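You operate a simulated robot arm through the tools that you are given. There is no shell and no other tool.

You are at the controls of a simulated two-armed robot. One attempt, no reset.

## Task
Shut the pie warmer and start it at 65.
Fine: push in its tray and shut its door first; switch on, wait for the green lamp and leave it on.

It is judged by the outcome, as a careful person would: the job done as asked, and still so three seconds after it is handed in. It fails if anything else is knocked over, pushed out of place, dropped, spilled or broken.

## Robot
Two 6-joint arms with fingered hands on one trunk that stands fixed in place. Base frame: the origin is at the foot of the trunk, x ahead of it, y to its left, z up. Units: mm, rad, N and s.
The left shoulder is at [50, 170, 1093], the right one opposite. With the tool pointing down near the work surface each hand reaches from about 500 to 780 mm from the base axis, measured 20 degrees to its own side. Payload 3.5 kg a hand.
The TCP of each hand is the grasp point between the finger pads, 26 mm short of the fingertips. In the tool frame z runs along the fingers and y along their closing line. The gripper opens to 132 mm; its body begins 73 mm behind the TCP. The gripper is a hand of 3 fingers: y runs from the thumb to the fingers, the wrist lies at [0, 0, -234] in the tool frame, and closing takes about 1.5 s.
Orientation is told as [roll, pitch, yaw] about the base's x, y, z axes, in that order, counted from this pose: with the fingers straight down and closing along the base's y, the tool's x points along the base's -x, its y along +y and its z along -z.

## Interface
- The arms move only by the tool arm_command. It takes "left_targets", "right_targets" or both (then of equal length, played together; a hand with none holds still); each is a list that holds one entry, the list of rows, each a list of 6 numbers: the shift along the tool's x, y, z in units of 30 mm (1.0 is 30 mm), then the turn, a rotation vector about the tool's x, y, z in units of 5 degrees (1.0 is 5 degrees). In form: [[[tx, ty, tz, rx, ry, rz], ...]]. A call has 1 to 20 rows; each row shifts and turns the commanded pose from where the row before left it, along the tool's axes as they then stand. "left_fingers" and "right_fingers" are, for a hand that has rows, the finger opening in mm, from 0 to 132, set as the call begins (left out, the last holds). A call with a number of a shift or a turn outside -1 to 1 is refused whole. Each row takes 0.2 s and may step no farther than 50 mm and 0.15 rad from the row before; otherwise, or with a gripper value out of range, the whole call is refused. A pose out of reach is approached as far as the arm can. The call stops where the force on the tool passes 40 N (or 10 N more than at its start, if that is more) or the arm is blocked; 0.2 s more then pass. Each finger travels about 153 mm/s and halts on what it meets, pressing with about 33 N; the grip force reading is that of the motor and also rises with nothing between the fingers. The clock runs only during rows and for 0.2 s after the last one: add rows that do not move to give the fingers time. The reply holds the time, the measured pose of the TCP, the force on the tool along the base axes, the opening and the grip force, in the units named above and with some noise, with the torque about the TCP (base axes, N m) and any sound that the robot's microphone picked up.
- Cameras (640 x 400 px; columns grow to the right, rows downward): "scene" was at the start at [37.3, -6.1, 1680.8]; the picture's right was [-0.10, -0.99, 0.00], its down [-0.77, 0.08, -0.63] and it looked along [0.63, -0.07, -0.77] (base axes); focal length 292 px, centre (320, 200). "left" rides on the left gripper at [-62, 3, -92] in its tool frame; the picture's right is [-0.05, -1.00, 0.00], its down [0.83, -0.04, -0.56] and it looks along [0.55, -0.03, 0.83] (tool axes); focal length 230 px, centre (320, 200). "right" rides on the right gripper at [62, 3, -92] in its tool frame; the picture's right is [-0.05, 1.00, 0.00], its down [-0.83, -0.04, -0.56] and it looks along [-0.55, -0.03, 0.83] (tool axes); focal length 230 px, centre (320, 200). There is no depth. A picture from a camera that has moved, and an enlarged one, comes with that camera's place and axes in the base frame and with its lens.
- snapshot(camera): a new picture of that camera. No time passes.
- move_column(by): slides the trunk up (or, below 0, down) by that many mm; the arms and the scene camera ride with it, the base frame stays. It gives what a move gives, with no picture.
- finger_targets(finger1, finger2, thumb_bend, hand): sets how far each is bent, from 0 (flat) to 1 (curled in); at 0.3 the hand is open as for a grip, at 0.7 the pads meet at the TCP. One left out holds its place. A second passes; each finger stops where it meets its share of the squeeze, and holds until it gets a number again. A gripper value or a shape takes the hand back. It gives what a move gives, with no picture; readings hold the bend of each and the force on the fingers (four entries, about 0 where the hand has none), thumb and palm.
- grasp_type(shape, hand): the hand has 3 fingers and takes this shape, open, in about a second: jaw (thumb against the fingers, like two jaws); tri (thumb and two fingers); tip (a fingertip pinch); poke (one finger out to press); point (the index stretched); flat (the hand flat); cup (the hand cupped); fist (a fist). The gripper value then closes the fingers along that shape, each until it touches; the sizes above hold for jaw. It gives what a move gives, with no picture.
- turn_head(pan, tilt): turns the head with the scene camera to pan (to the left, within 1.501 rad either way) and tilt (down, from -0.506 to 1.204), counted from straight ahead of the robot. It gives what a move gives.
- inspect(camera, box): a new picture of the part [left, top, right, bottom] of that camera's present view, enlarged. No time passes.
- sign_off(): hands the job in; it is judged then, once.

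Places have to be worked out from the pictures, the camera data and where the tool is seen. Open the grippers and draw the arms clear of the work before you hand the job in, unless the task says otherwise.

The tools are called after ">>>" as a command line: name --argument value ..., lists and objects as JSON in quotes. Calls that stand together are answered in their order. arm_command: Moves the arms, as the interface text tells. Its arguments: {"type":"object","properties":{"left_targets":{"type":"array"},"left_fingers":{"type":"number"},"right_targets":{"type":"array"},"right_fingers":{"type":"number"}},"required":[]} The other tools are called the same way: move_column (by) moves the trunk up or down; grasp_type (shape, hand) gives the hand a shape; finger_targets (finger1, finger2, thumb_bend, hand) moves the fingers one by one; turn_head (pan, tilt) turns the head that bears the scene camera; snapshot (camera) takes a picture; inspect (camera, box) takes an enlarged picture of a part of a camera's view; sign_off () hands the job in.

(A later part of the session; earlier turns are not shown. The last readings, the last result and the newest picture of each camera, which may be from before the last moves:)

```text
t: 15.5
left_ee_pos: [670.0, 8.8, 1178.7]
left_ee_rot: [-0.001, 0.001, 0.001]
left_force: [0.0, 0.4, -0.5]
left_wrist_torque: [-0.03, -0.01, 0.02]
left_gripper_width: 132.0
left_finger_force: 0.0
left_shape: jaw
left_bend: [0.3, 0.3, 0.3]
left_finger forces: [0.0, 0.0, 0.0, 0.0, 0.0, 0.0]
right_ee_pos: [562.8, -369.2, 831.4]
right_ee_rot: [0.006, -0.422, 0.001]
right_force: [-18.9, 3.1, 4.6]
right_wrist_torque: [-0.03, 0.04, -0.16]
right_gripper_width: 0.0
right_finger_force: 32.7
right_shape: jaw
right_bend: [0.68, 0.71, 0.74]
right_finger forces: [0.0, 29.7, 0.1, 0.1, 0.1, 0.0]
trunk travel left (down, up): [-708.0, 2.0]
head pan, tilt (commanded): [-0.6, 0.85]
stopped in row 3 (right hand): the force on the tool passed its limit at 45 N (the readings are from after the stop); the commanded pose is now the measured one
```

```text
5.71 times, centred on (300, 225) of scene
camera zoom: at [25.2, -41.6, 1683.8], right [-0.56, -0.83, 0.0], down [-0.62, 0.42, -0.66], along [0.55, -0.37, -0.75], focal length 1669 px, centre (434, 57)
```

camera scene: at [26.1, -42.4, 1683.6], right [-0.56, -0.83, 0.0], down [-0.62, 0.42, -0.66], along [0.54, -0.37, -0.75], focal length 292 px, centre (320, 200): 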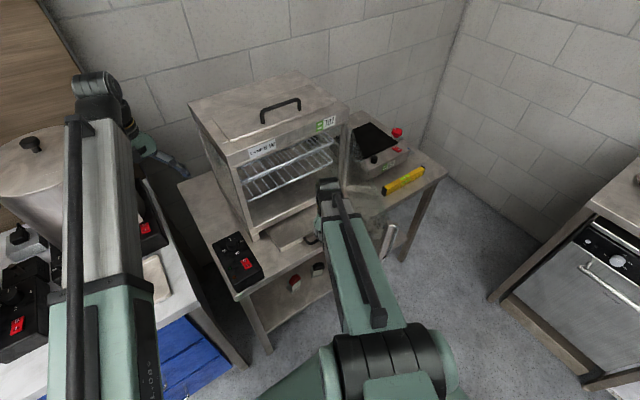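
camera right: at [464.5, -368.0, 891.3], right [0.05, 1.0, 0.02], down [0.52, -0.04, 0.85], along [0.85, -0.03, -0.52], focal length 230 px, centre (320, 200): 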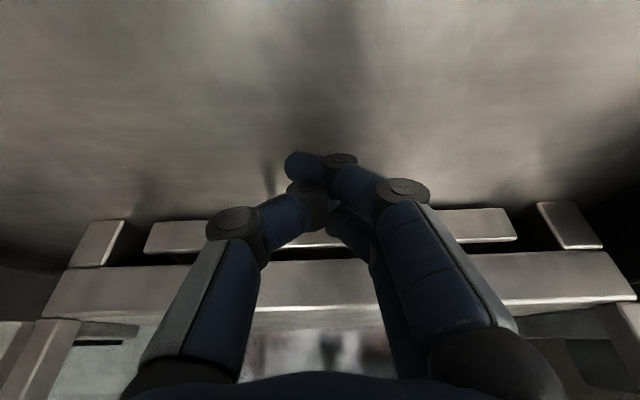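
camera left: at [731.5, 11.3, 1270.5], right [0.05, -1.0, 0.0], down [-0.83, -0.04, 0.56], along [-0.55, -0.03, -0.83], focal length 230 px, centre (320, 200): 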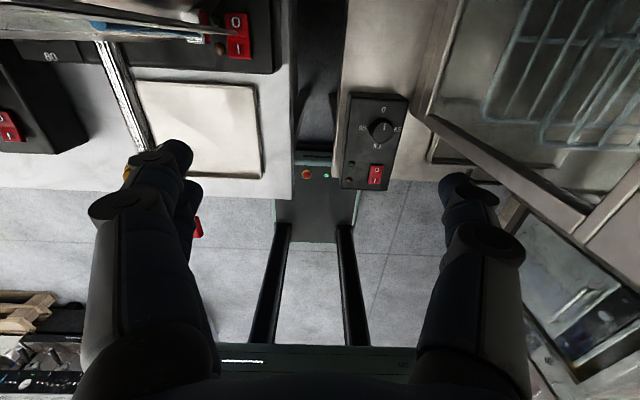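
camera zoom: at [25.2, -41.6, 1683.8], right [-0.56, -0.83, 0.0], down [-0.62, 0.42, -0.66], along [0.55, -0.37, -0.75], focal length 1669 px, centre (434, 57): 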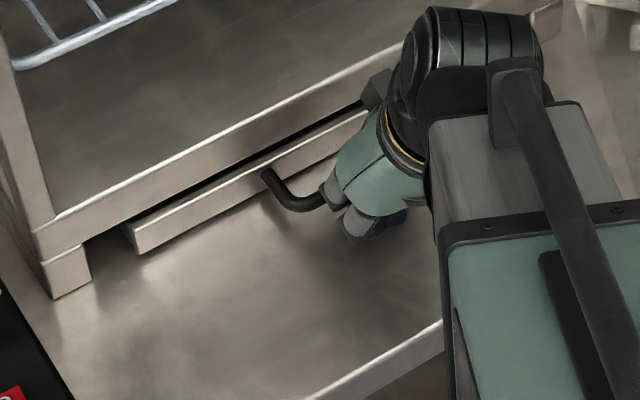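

The tray stopped dead at TCP x≈560 with its lip flush with the cabinet's feet (both at x≈640), so it is fully in, and the cabinet has not shifted. I back off, straighten the hand and rise.

>>> arm_command --right_targets '[[[0.363, 0, -0.169, 0, 0.96, 0], [0.376, 0, -0.137, 0, 0.96, 0], [0.386, 0, -0.104, 0, 0.96, 0], [0.394, 0, -0.069, 0, 0.96, 0], [0.398, 0, -0.035, 0, 0.96, 0], [0, 0, -1, 0, 0, 0], [0, 0, -1, 0, 0, 0], [0, 0, -1, 0, 0, 0], [0, 0, -1, 0, 0, 0], [0, 0, -1, 0, 0, 0], [0, 0, -1, 0, 0, 0], [0, 0, -1, 0, 0, 0], [0, 0, -1, 0, 0, 0], [0, 0, -1, 0, 0, 0], [0, 0, -1, 0, 0, 0], [0, 0, -1, 0, 0, 0], [0, 0, -1, 0, 0, 0]]]'

>>> snapshot --camera "right"

>>> snapshot --camera "scene"

```text
t: 19.1
left_ee_pos: [668.3, 7.2, 1178.4]
left_ee_rot: [0.002, 0.0, 0.0]
left_force: [0.4, 0.3, 0.3]
left_wrist_torque: [-0.02, 0.0, -0.01]
left_gripper_width: 132.0
left_finger_force: 0.0
left_shape: jaw
left_bend: [0.3, 0.3, 0.3]
left_finger forces: [0.0, 0.1, 0.0, 0.0, 0.1, 0.1]
right_ee_pos: [504.0, -371.7, 1190.7]
right_ee_rot: [0.004, -0.004, 0.002]
right_force: [-1.2, 0.4, -0.2]
right_wrist_torque: [0.01, 0.0, -0.02]
right_gripper_width: 0.0
right_finger_force: 32.7
right_shape: jaw
right_bend: [0.68, 0.69, 0.74]
right_finger forces: [0.1, 0.0, 0.0, 0.0, 0.1, 0.0]
trunk travel left (down, up): [-708.0, 2.0]
head pan, tilt (commanded): [-0.6, 0.85]
```

```text
taken
camera right: at [443.3, -368.9, 1283.6], right [0.05, 1.0, 0.0], down [0.83, -0.04, 0.56], along [0.56, -0.02, -0.83], focal length 230 px, centre (320, 200)
```

right: 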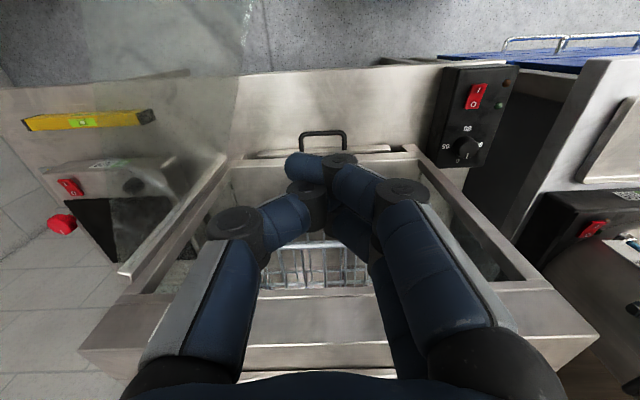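

```text
taken
camera scene: at [25.8, -42.2, 1683.6], right [-0.56, -0.83, 0.0], down [-0.62, 0.42, -0.66], along [0.54, -0.37, -0.75], focal length 292 px, centre (320, 200)
```

scene: 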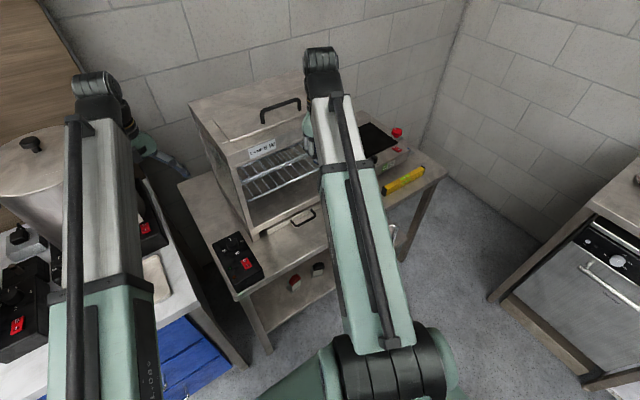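

The tray is home. Now for the door: its top is at z≈1144, so I cross over it at z≈1206 to the outer side, then come back towards x≈370.

>>> arm_command --right_targets '[[[0, 0, -0.5, 0, 0, 0], [0, -1, 0, 0, 0, 0], [0, -1, 0, 0, 0, 0], [0, -1, 0, 0, 0, 0], [0, -1, 0, 0, 0, 0], [0, -1, 0, 0, 0, 0], [0, -1, 0, 0, 0, 0], [0, -1, 0, 0, 0, 0], [0.5, 0, 0, 0, 0, 0], [1, 0, 0, 0, 0, 0], [1, 0, 0, 0, 0, 0], [1, 0, 0, 0, 0, 0], [1, 0, 0, 0, 0, 0]]]'

>>> snapshot --camera "scene"

>>> snapshot --camera "right"

```text
t: 21.9
left_ee_pos: [669.0, 5.7, 1178.2]
left_ee_rot: [0.0, 0.0, 0.002]
left_force: [-0.1, 0.5, 0.2]
left_wrist_torque: [0.03, -0.02, -0.03]
left_gripper_width: 131.8
left_finger_force: 0.0
left_shape: jaw
left_bend: [0.3, 0.3, 0.3]
left_finger forces: [0.1, 0.1, 0.0, 0.0, 0.1, 0.1]
right_ee_pos: [369.6, -580.6, 1204.3]
right_ee_rot: [0.003, -0.004, 0.004]
right_force: [-0.3, -0.9, -0.9]
right_wrist_torque: [0.03, -0.03, -0.02]
right_gripper_width: 0.3
right_finger_force: 32.8
right_shape: jaw
right_bend: [0.68, 0.69, 0.74]
right_finger forces: [0.0, 0.1, 0.0, 0.1, 0.0, 0.0]
trunk travel left (down, up): [-708.0, 2.0]
head pan, tilt (commanded): [-0.6, 0.85]
```

```text
taken
camera scene: at [25.5, -42.2, 1683.6], right [-0.56, -0.83, 0.0], down [-0.62, 0.42, -0.66], along [0.55, -0.37, -0.75], focal length 292 px, centre (320, 200)
```

scene: 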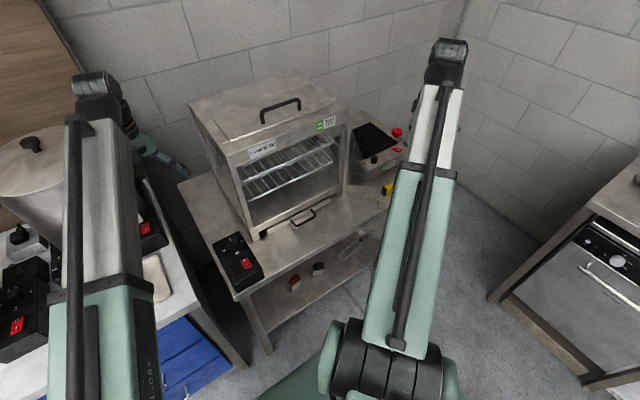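

```text
taken
camera right: at [308.5, -578.6, 1296.0], right [0.05, 1.0, 0.0], down [0.83, -0.04, 0.56], along [0.56, -0.02, -0.83], focal length 230 px, centre (320, 200)
```

right: 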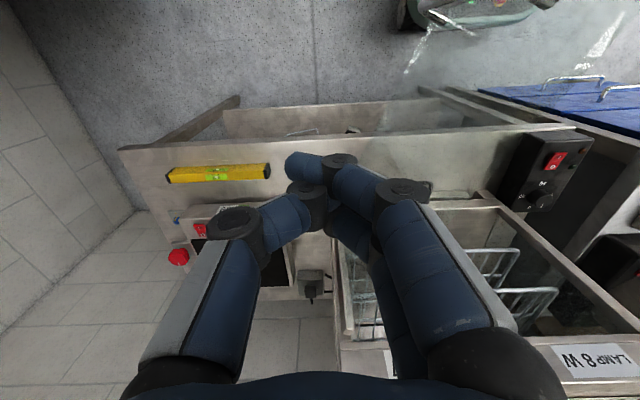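

The hand is outside the door, about 110 mm off the glass. I lean the fingers 30° towards the front-left (towards the door) and lower to z≈1095, keeping the arm beam above the door's top.

>>> arm_command --right_targets '[[[0, 0, 0, -0.85, -0.85, 0], [0, 0, 0, -0.85, -0.85, 0], [0, 0, 0, -0.85, -0.85, 0], [0, 0, 0, -0.85, -0.85, 0], [0, 0, 0, -0.85, -0.85, 0], [0.322, -0.322, 0.788, 0, 0, 0], [0.322, -0.322, 0.788, 0, 0, 0], [0.322, -0.322, 0.788, 0, 0, 0], [0.322, -0.322, 0.788, 0, 0, 0]]]'

>>> snapshot --camera "right"

>>> snapshot --camera "scene"

```text
t: 23.9
left_ee_pos: [669.2, 7.5, 1177.4]
left_ee_rot: [0.0, 0.0, 0.0]
left_force: [-0.6, -0.1, -0.4]
left_wrist_torque: [0.0, 0.02, 0.0]
left_gripper_width: 131.7
left_finger_force: 0.0
left_shape: jaw
left_bend: [0.3, 0.3, 0.3]
left_finger forces: [0.0, 0.0, 0.0, 0.0, 0.0, 0.0]
right_ee_pos: [371.2, -581.9, 1095.5]
right_ee_rot: [0.394, -0.366, -0.072]
right_force: [0.2, -0.3, 0.2]
right_wrist_torque: [-0.03, -0.05, -0.02]
right_gripper_width: 0.2
right_finger_force: 32.7
right_shape: jaw
right_bend: [0.68, 0.69, 0.74]
right_finger forces: [0.1, 0.0, 0.0, 0.0, 0.0, 0.1]
trunk travel left (down, up): [-708.0, 2.0]
head pan, tilt (commanded): [-0.6, 0.85]
```

```text
taken
camera right: at [281.0, -607.7, 1153.7], right [-0.02, 0.93, 0.38], down [0.58, -0.29, 0.76], along [0.82, 0.23, -0.53], focal length 230 px, centre (320, 200)
```

right: 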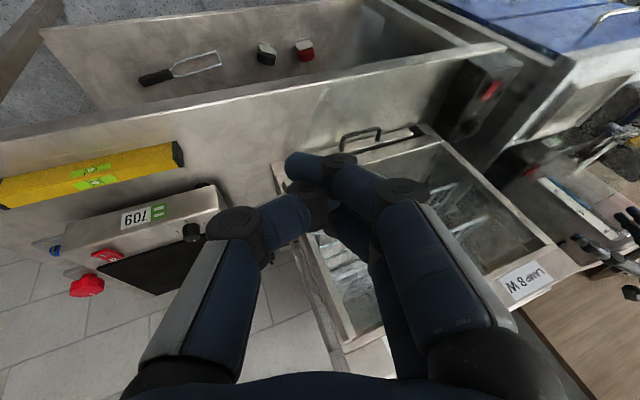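

```text
taken
camera scene: at [26.0, -42.6, 1683.6], right [-0.56, -0.83, 0.0], down [-0.62, 0.42, -0.66], along [0.54, -0.37, -0.75], focal length 292 px, centre (320, 200)
```

scene: 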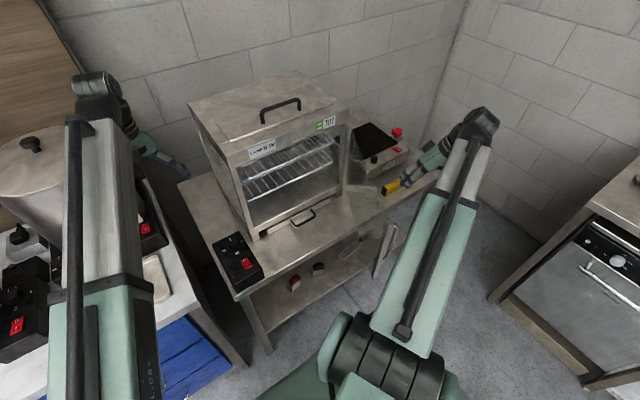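

The arm passes to the right of the door's free edge in the head view. I enlarge to see the handle and glass before touching.

>>> inspect --camera "scene" --box '[320, 120, 480, 300]'

```text
2.22 times, centred on (400, 210) of scene
camera zoom: at [26.0, -42.6, 1683.6], right [-0.56, -0.83, 0.0], down [-0.62, 0.42, -0.66], along [0.54, -0.37, -0.75], focal length 649 px, centre (142, 178)
```

zoom: 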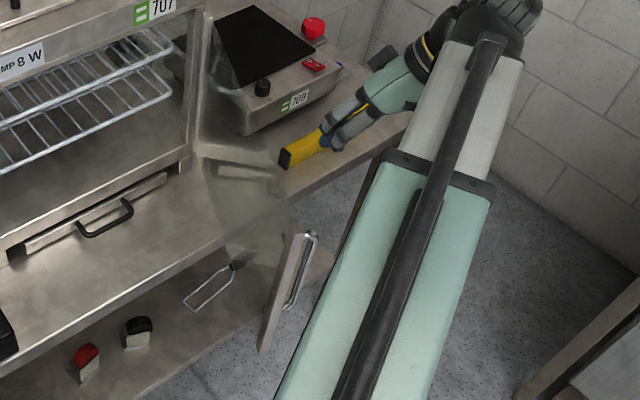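

The free edge reads (265, -406), i.e. the door is 66° open, with a chrome pull on its outer face near that edge. I shift to about 310 mm from the hinge and approach the glass, first to about 55 mm off.

>>> arm_command --right_targets '[[[0.663, 0.337, -0.134, 0, 0, 0], [0.663, 0.337, -0.134, 0, 0, 0], [0.663, 0.337, -0.134, 0, 0, 0], [-0.215, 0.549, 0.312, 0, 0, 0], [-0.215, 0.549, 0.312, 0, 0, 0], [-0.215, 0.549, 0.312, 0, 0, 0]]]'

>>> snapshot --camera "right"

>>> inspect --camera "scene" --box '[320, 120, 480, 300]'

```text
t: 25.3
left_ee_pos: [669.1, 6.8, 1177.1]
left_ee_rot: [0.0, 0.001, 0.001]
left_force: [-0.4, 0.6, 0.7]
left_wrist_torque: [-0.01, -0.01, -0.01]
left_gripper_width: 131.9
left_finger_force: 0.1
left_shape: jaw
left_bend: [0.3, 0.3, 0.3]
left_finger forces: [0.0, 0.1, 0.0, 0.1, 0.0, 0.0]
right_ee_pos: [333.4, -498.6, 1096.5]
right_ee_rot: [0.392, -0.365, -0.073]
right_force: [-0.5, 0.1, -0.4]
right_wrist_torque: [0.0, 0.0, 0.01]
right_gripper_width: 0.2
right_finger_force: 33.0
right_shape: jaw
right_bend: [0.68, 0.69, 0.74]
right_finger forces: [0.0, 0.0, 0.0, 0.0, 0.0, 0.1]
trunk travel left (down, up): [-708.0, 2.0]
head pan, tilt (commanded): [-0.6, 0.85]
```

```text
taken
camera right: at [244.3, -524.2, 1154.3], right [-0.02, 0.93, 0.38], down [0.58, -0.29, 0.76], along [0.82, 0.23, -0.53], focal length 230 px, centre (320, 200)
```

right: 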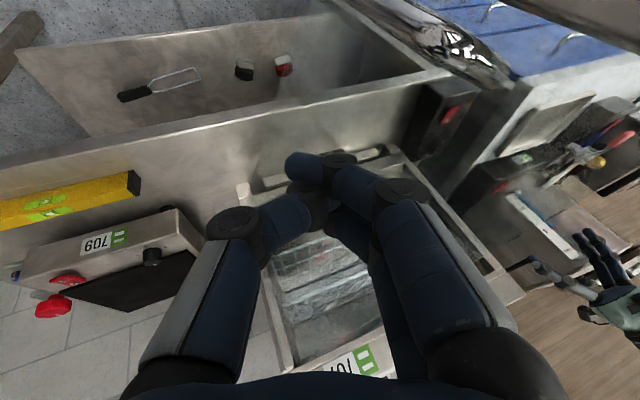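

```text
2.22 times, centred on (400, 210) of scene
camera zoom: at [26.2, -42.0, 1683.6], right [-0.56, -0.83, 0.0], down [-0.62, 0.42, -0.66], along [0.54, -0.37, -0.75], focal length 649 px, centre (142, 178)
```

zoom: 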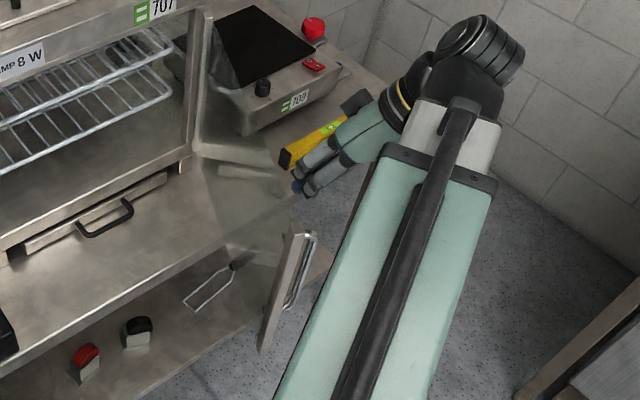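

Fingertips are about 45 mm from the glass. I approach in 10 mm steps until it is felt.

>>> arm_command --right_targets '[[[-0.107, 0.274, 0.156, 0, 0, 0], [-0.107, 0.274, 0.156, 0, 0, 0], [-0.107, 0.274, 0.156, 0, 0, 0], [-0.107, 0.274, 0.156, 0, 0, 0]]]'

>>> inspect --camera "scene" --box '[320, 120, 480, 300]'

```text
t: 26.3
left_ee_pos: [669.4, 7.5, 1179.1]
left_ee_rot: [0.0, 0.001, 0.0]
left_force: [0.1, 0.0, 0.4]
left_wrist_torque: [-0.01, 0.0, 0.0]
left_gripper_width: 131.9
left_finger_force: 0.1
left_shape: jaw
left_bend: [0.3, 0.3, 0.3]
left_finger forces: [0.0, 0.0, 0.0, 0.0, 0.1, 0.0]
right_ee_pos: [349.7, -461.3, 1094.8]
right_ee_rot: [0.391, -0.365, -0.071]
right_force: [-0.2, -0.3, 0.5]
right_wrist_torque: [0.0, 0.01, 0.01]
right_gripper_width: 0.1
right_finger_force: 32.8
right_shape: jaw
right_bend: [0.68, 0.69, 0.74]
right_finger forces: [0.0, 0.0, 0.1, 0.1, 0.0, 0.0]
trunk travel left (down, up): [-708.0, 2.0]
head pan, tilt (commanded): [-0.6, 0.85]
```

```text
2.22 times, centred on (400, 210) of scene
camera zoom: at [26.0, -42.2, 1683.6], right [-0.56, -0.83, 0.0], down [-0.62, 0.42, -0.66], along [0.54, -0.37, -0.75], focal length 649 px, centre (142, 178)
```

zoom: 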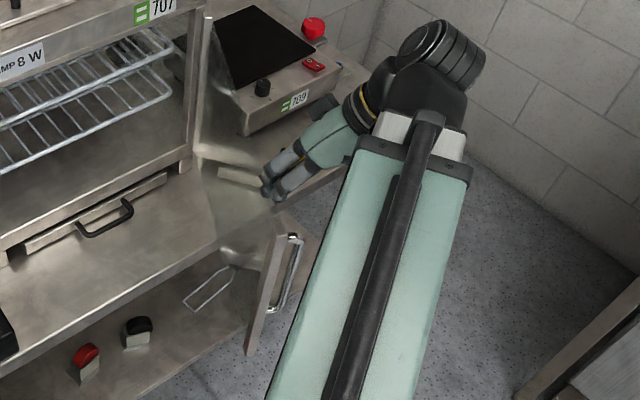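

The door is swinging with the fingers (its edge moved to about 62°) at almost no force. I follow its arc about the hinge with small steps, turning the wrist gradually with it.

>>> arm_command --right_targets '[[[-0.255, 0.676, 0.381, 0.212, -0.212, 0.52], [-0.274, 0.666, 0.3845, 0.212, -0.212, 0.52], [-0.293, 0.656, 0.388, 0.212, -0.212, 0.52], [-0.311, 0.646, 0.391, 0.212, -0.212, 0.52]]]'

>>> snapshot --camera "scene"

>>> inspect --camera "scene" --box '[270, 130, 430, 310]'

```text
t: 27.3
left_ee_pos: [669.9, 7.1, 1179.0]
left_ee_rot: [0.001, 0.001, 0.0]
left_force: [0.2, 0.4, 0.4]
left_wrist_torque: [0.03, 0.01, 0.01]
left_gripper_width: 132.3
left_finger_force: 0.1
left_shape: jaw
left_bend: [0.3, 0.3, 0.3]
left_finger forces: [0.0, 0.0, 0.1, 0.1, 0.1, 0.0]
right_ee_pos: [427.7, -413.9, 1103.9]
right_ee_rot: [0.397, -0.36, -0.281]
right_force: [1.1, 0.4, -0.7]
right_wrist_torque: [0.06, -0.04, 0.0]
right_gripper_width: 0.2
right_finger_force: 33.4
right_shape: jaw
right_bend: [0.68, 0.68, 0.74]
right_finger forces: [0.0, 0.0, 0.0, 0.0, 0.0, 0.0]
right hand out of reach, approached as far as the arm can: row 1, 2, 3, 4
trunk travel left (down, up): [-708.0, 2.0]
head pan, tilt (commanded): [-0.6, 0.85]
```

```text
taken
camera scene: at [26.2, -42.2, 1683.6], right [-0.56, -0.83, 0.0], down [-0.62, 0.42, -0.66], along [0.54, -0.37, -0.75], focal length 292 px, centre (320, 200)
```

scene: 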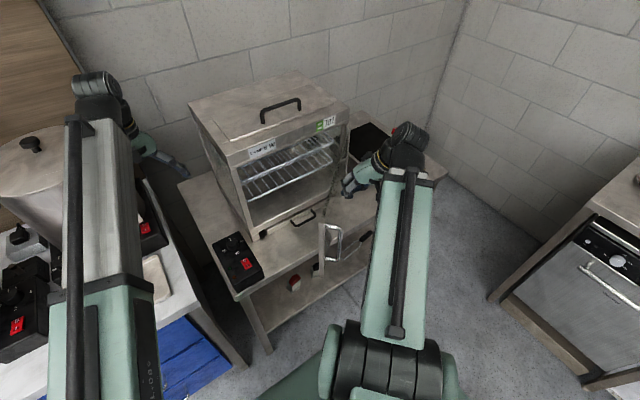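

```text
2.22 times, centred on (350, 220) of scene
camera zoom: at [26.2, -42.2, 1683.6], right [-0.56, -0.83, 0.0], down [-0.62, 0.42, -0.66], along [0.54, -0.37, -0.75], focal length 649 px, centre (253, 156)
```

zoom: 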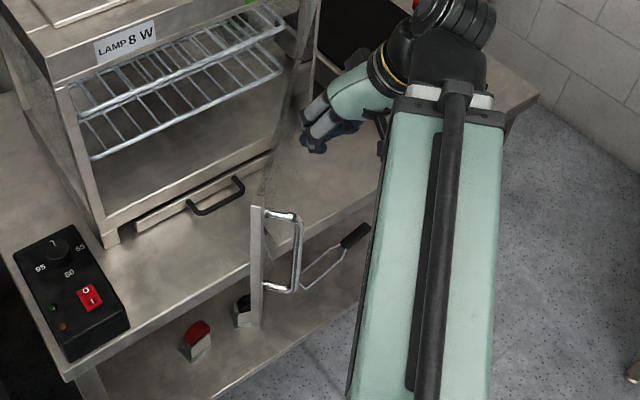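

The door is now about 43° open, and the arm is at its shortest reach there. I carry on along a slightly smaller radius to keep the arm within reach.

>>> arm_command --right_targets '[[[-0.464, 0.319, 0.32, 0.177, -0.177, 0.433], [-0.446, 0.34, 0.322, 0.177, -0.177, 0.433], [-0.352, 0.287, 0.262, 0.177, -0.177, 0.433], [-0.338, 0.305, 0.263, 0.177, -0.177, 0.433], [-0.325, 0.359, 0.28, 0.177, -0.177, 0.433], [-0.307, 0.375, 0.279, 0.177, -0.177, 0.433]]]'

>>> snapshot --camera "scene"

>>> inspect --camera "scene" --box '[230, 110, 390, 290]'

```text
t: 28.7
left_ee_pos: [670.3, 7.8, 1178.0]
left_ee_rot: [0.001, -0.001, 0.0]
left_force: [-0.2, 0.0, -0.3]
left_wrist_torque: [-0.01, -0.02, 0.01]
left_gripper_width: 131.8
left_finger_force: 0.0
left_shape: jaw
left_bend: [0.3, 0.3, 0.3]
left_finger forces: [0.0, 0.0, 0.1, 0.1, 0.1, 0.0]
right_ee_pos: [522.0, -371.0, 1103.6]
right_ee_rot: [0.394, -0.364, -0.546]
right_force: [0.5, 0.9, -0.4]
right_wrist_torque: [0.03, 0.02, -0.01]
right_gripper_width: 0.0
right_finger_force: 32.2
right_shape: jaw
right_bend: [0.68, 0.68, 0.74]
right_finger forces: [0.1, 0.1, 0.1, 0.1, 0.0, 0.0]
trunk travel left (down, up): [-708.0, 2.0]
head pan, tilt (commanded): [-0.6, 0.85]
```

```text
taken
camera scene: at [26.1, -42.2, 1683.6], right [-0.56, -0.83, 0.0], down [-0.62, 0.42, -0.66], along [0.54, -0.37, -0.75], focal length 292 px, centre (320, 200)
```

scene: 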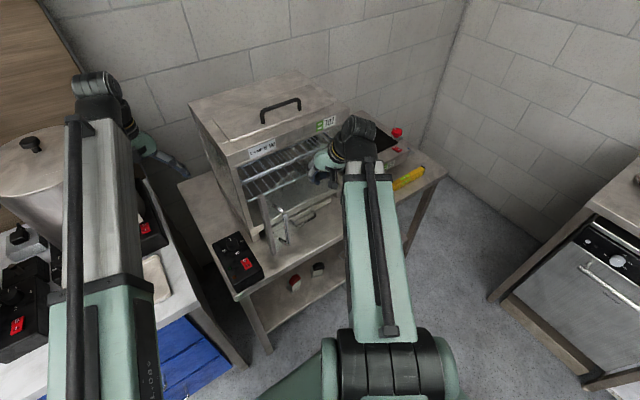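

```text
2.22 times, centred on (310, 200) of scene
camera zoom: at [26.1, -42.2, 1683.6], right [-0.56, -0.83, 0.0], down [-0.62, 0.42, -0.66], along [0.54, -0.37, -0.75], focal length 649 px, centre (342, 200)
```

zoom: 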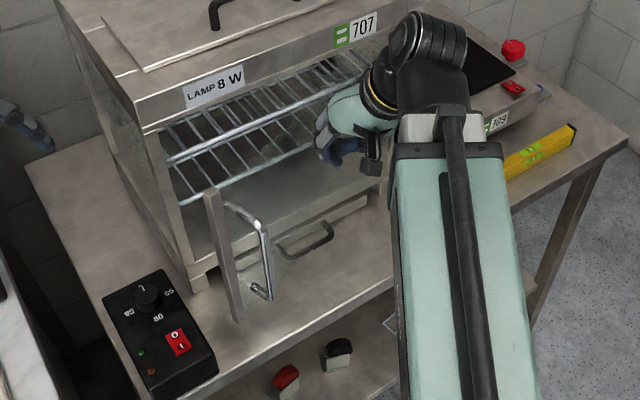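

The door is about 19° open. I continue 55 mm more while tilting the hand further back so that only the fingertips will lead near the cabinet front.

>>> arm_command --right_targets '[[[-0.288, 0.383, 0.274, -0.707, -0.707, 0], [-0.27, 0.365, 0.315, -0.707, -0.707, 0], [-0.257, 0.26, 0.307, 0.4545, -0.4545, 0.766], [-0.226, 0.289, 0.306, 0.4545, -0.4545, 0.766]]]'

>>> inspect --camera "scene" --box '[220, 100, 380, 280]'

>>> snapshot --camera "right"

```text
t: 29.7
left_ee_pos: [670.6, 6.6, 1177.6]
left_ee_rot: [0.0, 0.0, -0.002]
left_force: [-0.1, -0.1, -0.9]
left_wrist_torque: [-0.04, 0.02, 0.02]
left_gripper_width: 131.8
left_finger_force: 0.0
left_shape: jaw
left_bend: [0.3, 0.3, 0.3]
left_finger forces: [0.1, 0.1, 0.0, 0.0, 0.0, 0.0]
right_ee_pos: [579.1, -348.4, 1104.5]
right_ee_rot: [0.541, -0.471, -0.781]
right_force: [0.5, -0.6, -0.5]
right_wrist_torque: [-0.02, 0.02, 0.0]
right_gripper_width: 0.3
right_finger_force: 32.5
right_shape: jaw
right_bend: [0.68, 0.68, 0.74]
right_finger forces: [0.0, 0.0, 0.0, 0.1, 0.0, 0.0]
trunk travel left (down, up): [-708.0, 2.0]
head pan, tilt (commanded): [-0.6, 0.85]
```

```text
2.22 times, centred on (300, 190) of scene
camera zoom: at [26.1, -42.2, 1683.6], right [-0.56, -0.83, 0.0], down [-0.62, 0.42, -0.66], along [0.54, -0.37, -0.75], focal length 649 px, centre (364, 222)
```

zoom: 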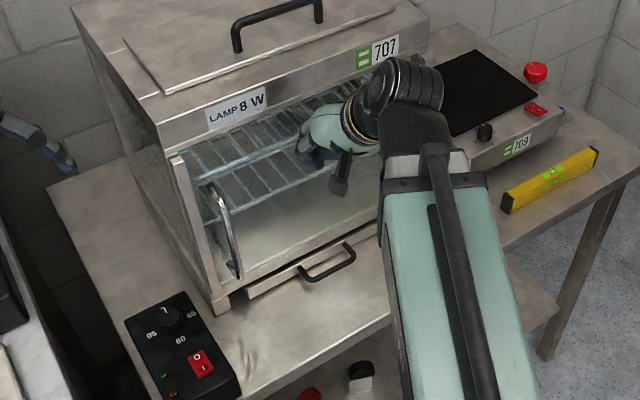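

```text
taken
camera right: at [483.7, -316.2, 1149.5], right [0.47, 0.74, 0.48], down [0.15, -0.61, 0.78], along [0.87, -0.29, -0.4], focal length 230 px, centre (320, 200)
```

right: 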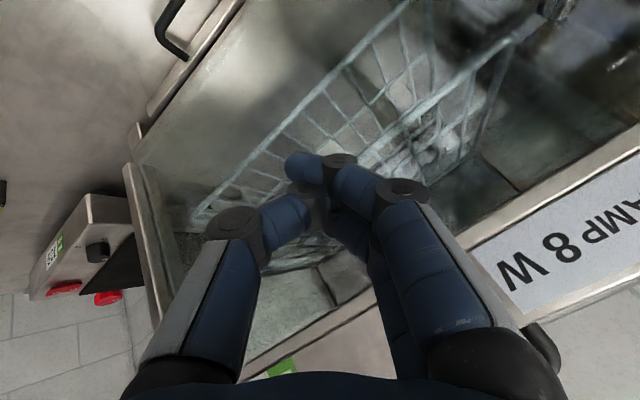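

The door is within about 2–3° of closed. I lower the hand 30 mm to stay clear of the fascia, then press forward in 6 mm steps until the door seats.

>>> arm_command --right_targets '[[[0.4545, -0.4545, 0.766, 0, 0, 0], [-0.127, 0.088, 0.127, 0, 0, 0], [-0.127, 0.088, 0.127, 0, 0, 0], [-0.127, 0.088, 0.127, 0, 0, 0], [-0.127, 0.088, 0.127, 0, 0, 0]]]'

>>> inspect --camera "scene" --box '[220, 100, 380, 280]'

>>> snapshot --camera "right"

```text
t: 31.1
left_ee_pos: [667.8, 5.3, 1180.4]
left_ee_rot: [0.0, -0.003, 0.0]
left_force: [0.2, -0.8, -0.1]
left_wrist_torque: [-0.01, 0.02, 0.0]
left_gripper_width: 131.9
left_finger_force: 0.1
left_shape: jaw
left_bend: [0.3, 0.3, 0.3]
left_finger forces: [0.1, 0.1, 0.1, 0.1, 0.0, 0.0]
right_ee_pos: [595.3, -348.2, 1074.4]
right_ee_rot: [0.533, -0.462, -0.775]
right_force: [-26.4, -1.3, 2.4]
right_wrist_torque: [-0.02, 0.15, 0.19]
right_gripper_width: 0.0
right_finger_force: 33.1
right_shape: jaw
right_bend: [0.68, 0.68, 0.75]
right_finger forces: [0.0, 0.1, 0.1, 0.1, 49.4, 0.1]
trunk travel left (down, up): [-708.0, 2.0]
head pan, tilt (commanded): [-0.6, 0.85]
stopped in row 5 (right hand): the force on the tool passed its limit at 42 N (the readings are from after the stop); the commanded pose is now the measured one
```

```text
2.22 times, centred on (300, 190) of scene
camera zoom: at [21.9, -42.5, 1683.8], right [-0.56, -0.83, 0.0], down [-0.62, 0.42, -0.66], along [0.55, -0.37, -0.75], focal length 649 px, centre (364, 222)
```

zoom: 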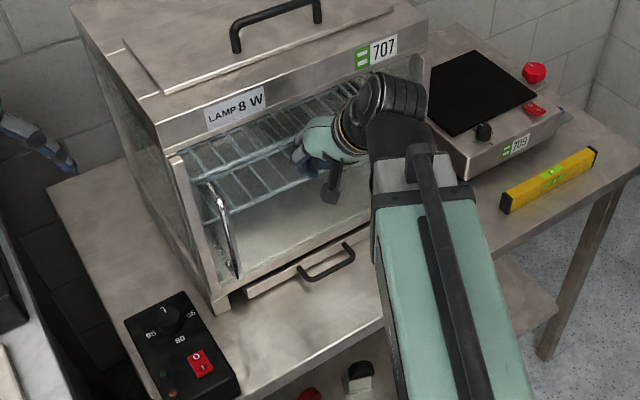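

```text
taken
camera right: at [500.3, -316.6, 1120.0], right [0.47, 0.74, 0.48], down [0.16, -0.61, 0.78], along [0.87, -0.29, -0.41], focal length 230 px, centre (320, 200)
```

right: 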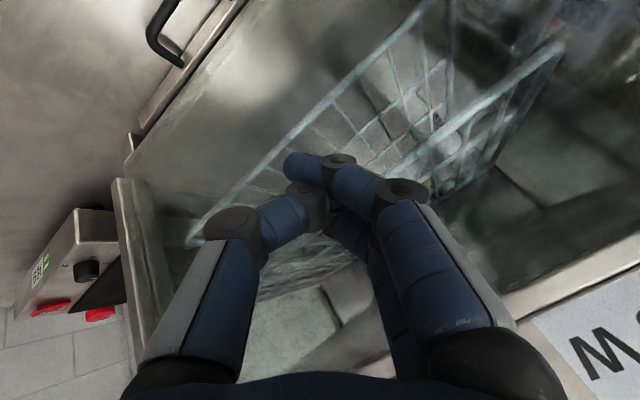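

The door pressed home with 42 N of resistance and nothing else shifted. I back the hand off 60 mm and check the door.

>>> arm_command --right_targets '[[[0.25, -0.176, -0.25, 0, 0, 0], [0.423, -0.293, -0.423, 0, 0, 0], [0.423, -0.293, -0.423, 0, 0, 0], [0.423, -0.293, -0.423, 0, 0, 0]]]'

>>> inspect --camera "scene" --box '[200, 130, 320, 270]'

>>> snapshot --camera "right"

>>> snapshot --camera "left"

```text
t: 32.1
left_ee_pos: [669.2, 7.2, 1178.2]
left_ee_rot: [0.0, -0.002, 0.0]
left_force: [0.5, -0.2, 0.0]
left_wrist_torque: [0.01, 0.02, 0.03]
left_gripper_width: 131.8
left_finger_force: 0.0
left_shape: jaw
left_bend: [0.3, 0.3, 0.3]
left_finger forces: [0.1, 0.0, 0.0, 0.0, 0.1, 0.0]
right_ee_pos: [561.0, -362.1, 1076.9]
right_ee_rot: [0.537, -0.463, -0.774]
right_force: [0.0, -0.2, -0.5]
right_wrist_torque: [0.0, -0.01, 0.02]
right_gripper_width: 0.0
right_finger_force: 33.0
right_shape: jaw
right_bend: [0.68, 0.68, 0.75]
right_finger forces: [0.0, 0.1, 0.1, 0.0, 0.0, 0.1]
right hand out of reach, approached as far as the arm can: row 3, 4
trunk travel left (down, up): [-708.0, 2.0]
head pan, tilt (commanded): [-0.6, 0.85]
```

```text
2.86 times, centred on (260, 200) of scene
camera zoom: at [25.5, -42.5, 1683.6], right [-0.56, -0.83, 0.0], down [-0.62, 0.42, -0.66], along [0.54, -0.37, -0.75], focal length 835 px, centre (491, 200)
```

zoom: 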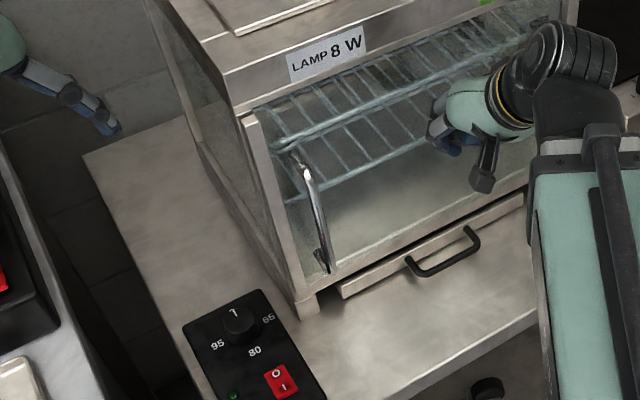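

```text
taken
camera right: at [466.0, -330.3, 1121.4], right [0.47, 0.74, 0.48], down [0.16, -0.61, 0.78], along [0.87, -0.29, -0.41], focal length 230 px, centre (320, 200)
```

right: 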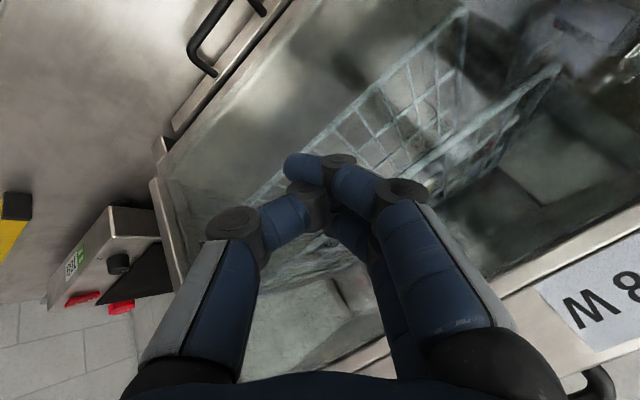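

```text
taken
camera left: at [731.1, 11.2, 1270.7], right [0.05, -1.0, 0.0], down [-0.83, -0.04, 0.55], along [-0.55, -0.03, -0.83], focal length 230 px, centre (320, 200)
```

left: 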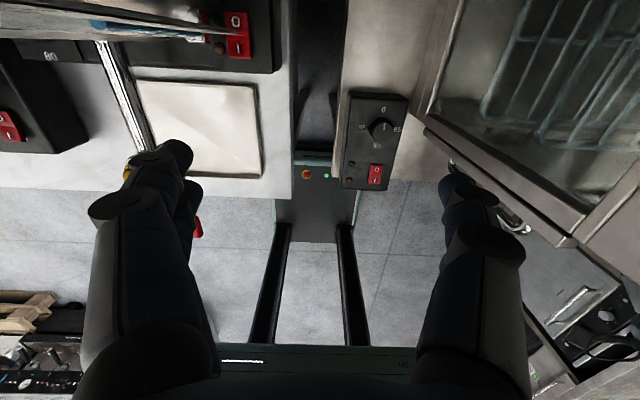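

The door lies against the front posts in both views. I enlarge the left view to check for any gap, and look at the control box.

>>> inspect --camera "left" --box '[400, 80, 640, 260]'

>>> inspect --camera "left" --box '[320, 80, 440, 200]'

```text
2.22 times, centred on (520, 170) of left
camera zoom: at [731.1, 11.2, 1270.7], right [0.05, -1.0, 0.0], down [-0.83, -0.04, 0.55], along [-0.55, -0.03, -0.83], focal length 511 px, centre (-124, 267)
```

zoom: 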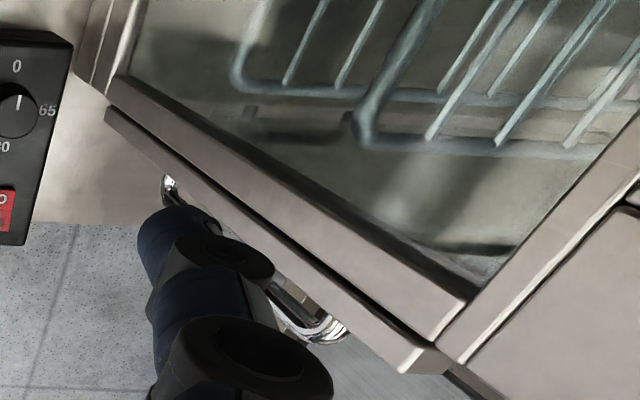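

```text
3.33 times, centred on (380, 140) of left
camera zoom: at [731.1, 11.2, 1270.7], right [0.05, -1.0, 0.0], down [-0.83, -0.04, 0.55], along [-0.55, -0.03, -0.83], focal length 767 px, centre (120, 400)
```

zoom: 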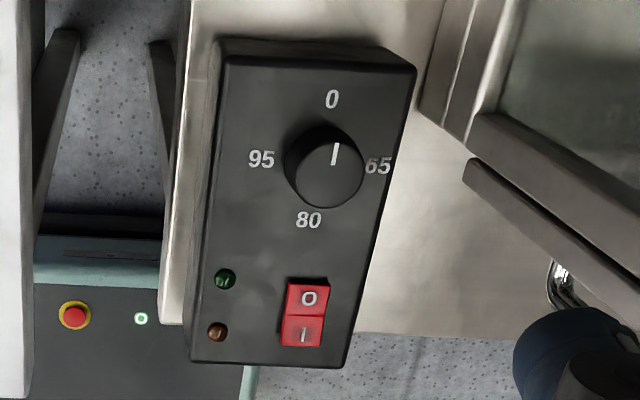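

There is a thin dark line between the door's edge strip and the post. I compare with the same crop I took while pressing, to see whether it sprang back.

>>> inspect --camera "scene" --box '[220, 100, 380, 280]'

>>> inspect --camera "scene" --box '[225, 155, 275, 235]'

>>> inspect --camera "left" --box '[430, 100, 510, 180]'

```text
2.22 times, centred on (300, 190) of scene
camera zoom: at [25.5, -42.5, 1683.6], right [-0.56, -0.83, 0.0], down [-0.62, 0.42, -0.66], along [0.54, -0.37, -0.75], focal length 649 px, centre (364, 222)
```

zoom: 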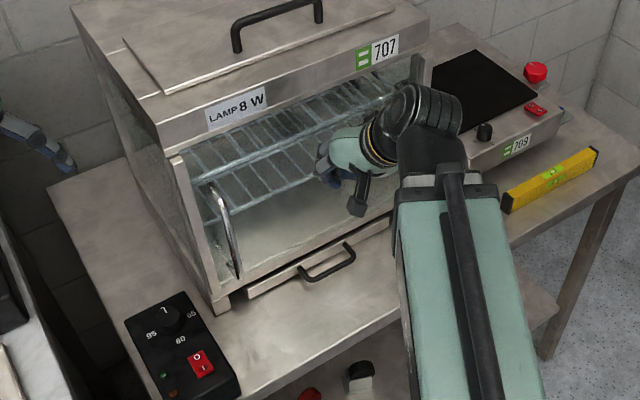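

```text
5.00 times, centred on (250, 195) of scene
camera zoom: at [25.5, -42.5, 1683.6], right [-0.56, -0.83, 0.0], down [-0.62, 0.42, -0.66], along [0.54, -0.37, -0.75], focal length 1461 px, centre (670, 225)
```

zoom: 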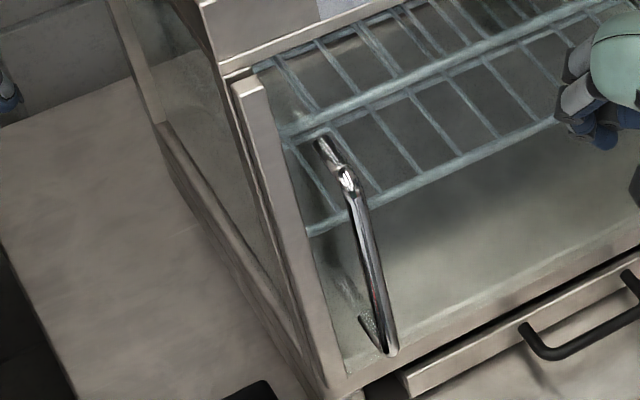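

```text
5.00 times, centred on (470, 140) of left
camera zoom: at [731.1, 11.2, 1270.7], right [0.05, -1.0, 0.0], down [-0.83, -0.04, 0.55], along [-0.55, -0.03, -0.83], focal length 1150 px, centre (-430, 500)
```

zoom: 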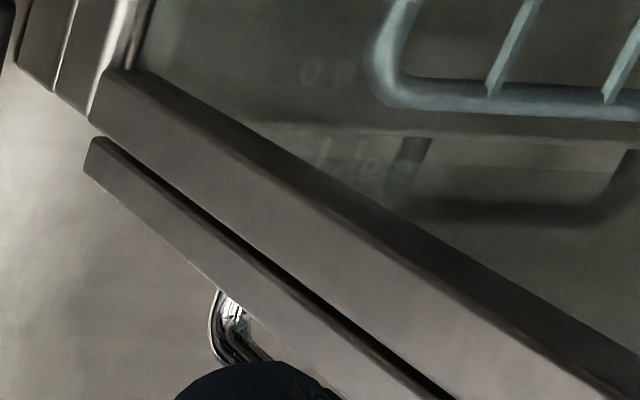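

The edge strip is at exactly the same place as under pressure, so the door is on its stop and stays shut. The control panel top is at z≈857, knob at about (615, -101), switch's "I" end near (517, -112). I raise the left hand out of the way (it keeps a watching camera) and straighten the right hand.

>>> arm_command --left_targets '[[[0, 0, -1, 0, 0, 0], [0, 0, -1, 0, 0, 0], [0, 0, -1, 0, 0, 0], [0, 0, 0, 0, 0, 0], [0, 0, 0, 0, 0, 0], [0, 0, 0, 0, 0, 0], [0, 0, 0, 0, 0, 0]]]' --right_targets '[[[0, 0, 0, 0.8, 0.8, 0], [0, 0, 0, 0.8, 0.8, 0], [0, 0, 0, 0.8, 0.8, 0], [0, 0, 0, 0.8, 0.8, 0], [0, 0, 0, 0.8, 0.8, 0], [0, 0, 0, 0.8, 0.8, 0], [0, 0, 0, 0.8, 0.8, 0]]]'

```text
t: 33.7
left_ee_pos: [667.6, 8.2, 1267.6]
left_ee_rot: [-0.002, -0.005, 0.0]
left_force: [-0.4, -0.7, -0.1]
left_wrist_torque: [0.02, 0.01, 0.0]
left_gripper_width: 131.6
left_finger_force: 0.0
left_shape: jaw
left_bend: [0.3, 0.3, 0.3]
left_finger forces: [0.0, 0.1, 0.0, 0.1, 0.0, 0.1]
right_ee_pos: [560.4, -362.9, 1077.4]
right_ee_rot: [0.006, 0.002, -0.644]
right_force: [-1.1, -0.4, 0.4]
right_wrist_torque: [0.0, 0.01, -0.01]
right_gripper_width: 0.1
right_finger_force: 33.0
right_shape: jaw
right_bend: [0.68, 0.68, 0.75]
right_finger forces: [0.0, 0.0, 0.0, 0.0, 0.0, 0.0]
trunk travel left (down, up): [-708.0, 2.0]
head pan, tilt (commanded): [-0.6, 0.85]
```

Right hand is vertical, yawed -37°. I turn the yaw back to 0 while rising, then move back a little and across to y≈-100, clear of the door's pull.

>>> arm_command --right_targets '[[[0, 0, -0.2, 0, 0, -0.92], [0, 0, -0.2, 0, 0, -0.92], [0, 0, -0.2, 0, 0, -0.92], [0, 0, -0.2, 0, 0, -0.92], [0, 0, -0.2, 0, 0, -0.92], [0, 0, -0.2, 0, 0, -0.92], [0, 0, -0.2, 0, 0, -0.92], [0, 0, -0.2, 0, 0, -0.94], [0.8, 0, 0, 0, 0, 0], [0.7, 0.7, 0, 0, 0, 0], [0, 1, 0, 0, 0, 0], [0, 1, 0, 0, 0, 0], [0, 1, 0, 0, 0, 0], [0, 1, 0, 0, 0, 0], [0, 1, 0, 0, 0, 0], [0, 1, 0, 0, 0, 0], [0, 1, 0, 0, 0, 0], [0, 1, 0, 0, 0, 0]]]' --right_fingers 80

>>> snapshot --camera "right"

>>> snapshot --camera "left"

```text
t: 37.5
left_ee_pos: [667.1, 7.7, 1266.9]
left_ee_rot: [-0.002, -0.003, 0.0]
left_force: [0.4, -0.4, -0.2]
left_wrist_torque: [-0.01, -0.02, -0.02]
left_gripper_width: 131.9
left_finger_force: 0.1
left_shape: jaw
left_bend: [0.3, 0.3, 0.3]
left_finger forces: [0.1, 0.0, 0.1, 0.1, 0.0, 0.1]
right_ee_pos: [517.1, -101.4, 1126.6]
right_ee_rot: [0.005, -0.002, 0.003]
right_force: [0.9, 0.7, -1.0]
right_wrist_torque: [-0.01, -0.01, 0.0]
right_gripper_width: 79.6
right_finger_force: 0.2
right_shape: jaw
right_bend: [0.71, 0.71, 0.71]
right_finger forces: [0.0, 0.0, 0.1, 0.0, 0.1, 0.0]
trunk travel left (down, up): [-708.0, 2.0]
head pan, tilt (commanded): [-0.6, 0.85]
```

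```text
taken
camera right: at [455.3, -98.1, 1217.9], right [0.05, 1.0, 0.01], down [0.83, -0.05, 0.56], along [0.56, -0.02, -0.83], focal length 230 px, centre (320, 200)
```

right: 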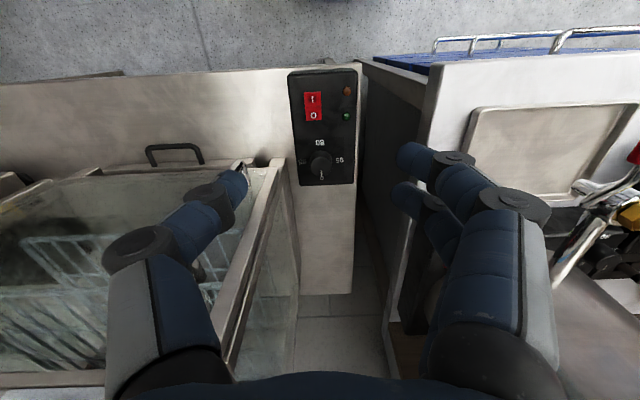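

```text
taken
camera left: at [729.5, 12.8, 1360.2], right [0.05, -1.0, 0.0], down [-0.83, -0.04, 0.55], along [-0.55, -0.03, -0.83], focal length 230 px, centre (320, 200)
```

left: 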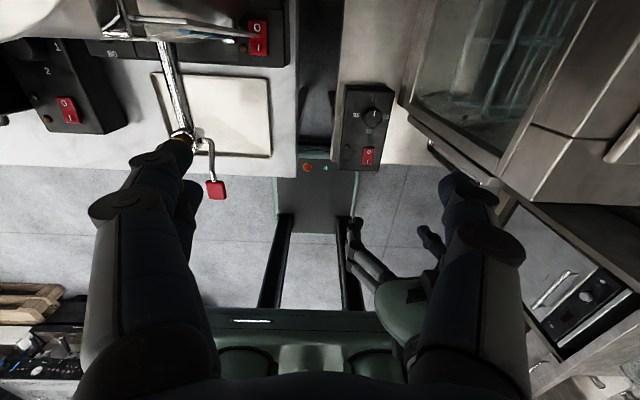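

The right camera now looks straight down on the panel. I enlarge it to fix the knob's position.

>>> inspect --camera "right" --box '[270, 60, 390, 200]'

>>> inspect --camera "left" --box '[320, 70, 420, 180]'

```text
2.86 times, centred on (330, 130) of right
camera zoom: at [455.3, -98.1, 1217.9], right [0.05, 1.0, 0.01], down [0.83, -0.05, 0.56], along [0.56, -0.02, -0.83], focal length 657 px, centre (291, 400)
```

zoom: 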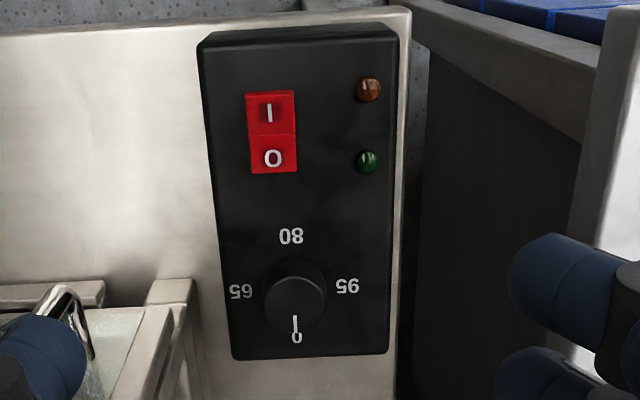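

```text
3.64 times, centred on (370, 125) of left
camera zoom: at [729.5, 12.8, 1360.2], right [0.05, -1.0, 0.0], down [-0.83, -0.04, 0.55], along [-0.55, -0.03, -0.83], focal length 837 px, centre (138, 473)
```

zoom: 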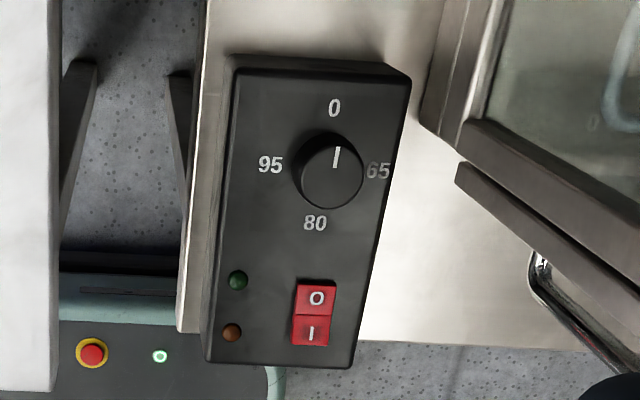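

Both cameras agree: knob axis at (617, -101), panel z≈860, knob top ≈880, diameter about 36–39. I lift the left hand a further 45 mm for wrist clearance, and bring the right hand down in front of the box before moving forward.

>>> arm_command --left_targets '[[[0, 0, -0.75, 0, 0, 0], [0, 0, -0.75, 0, 0, 0], [0, 0, 0, 0, 0, 0], [0, 0, 0, 0, 0, 0], [0, 0, 0, 0, 0, 0], [0, 0, 0, 0, 0, 0], [0, 0, 0, 0, 0, 0]]]' --right_targets '[[[0, 0, 1, 0, 0, 0], [0, 0, 1, 0, 0, 0], [0, 0, 1, 0, 0, 0], [0, 0, 1, 0, 0, 0], [0, 0, 1, 0, 0, 0], [0, 0, 1, 0, 0, 0], [0, 0, 0.5, 0, 0, 0]]]' --right_fingers 64

>>> snapshot --camera "right"

```text
t: 39.1
left_ee_pos: [658.5, 10.4, 1294.5]
left_ee_rot: [-0.004, -0.016, 0.0]
left_force: [0.2, -0.5, 0.5]
left_wrist_torque: [-0.01, -0.02, 0.01]
left_gripper_width: 131.6
left_finger_force: 0.1
left_shape: jaw
left_bend: [0.3, 0.3, 0.3]
left_finger forces: [0.1, 0.1, 0.0, 0.1, 0.0, 0.1]
left hand out of reach, approached as far as the arm can: row 1, 2
right_ee_pos: [517.2, -99.5, 931.2]
right_ee_rot: [0.008, -0.003, 0.001]
right_force: [0.2, 0.0, 0.6]
right_wrist_torque: [-0.02, 0.01, 0.03]
right_gripper_width: 64.4
right_finger_force: 0.1
right_shape: jaw
right_bend: [0.73, 0.73, 0.7]
right_finger forces: [0.0, 0.0, 0.0, 0.1, 0.0, 0.0]
trunk travel left (down, up): [-708.0, 2.0]
head pan, tilt (commanded): [-0.6, 0.85]
```

```text
taken
camera right: at [455.6, -97.5, 1023.1], right [0.05, 1.0, 0.01], down [0.83, -0.05, 0.56], along [0.56, -0.02, -0.83], focal length 230 px, centre (320, 200)
```

right: 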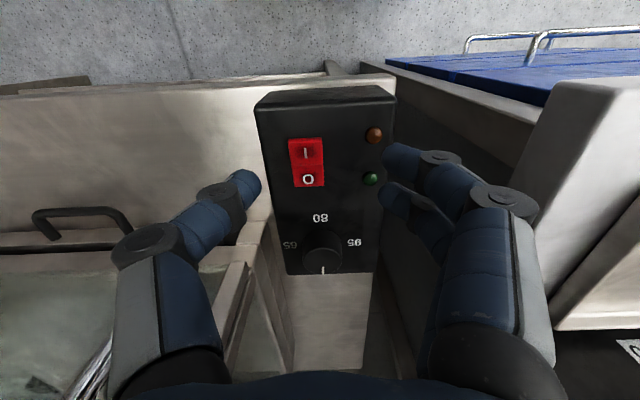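

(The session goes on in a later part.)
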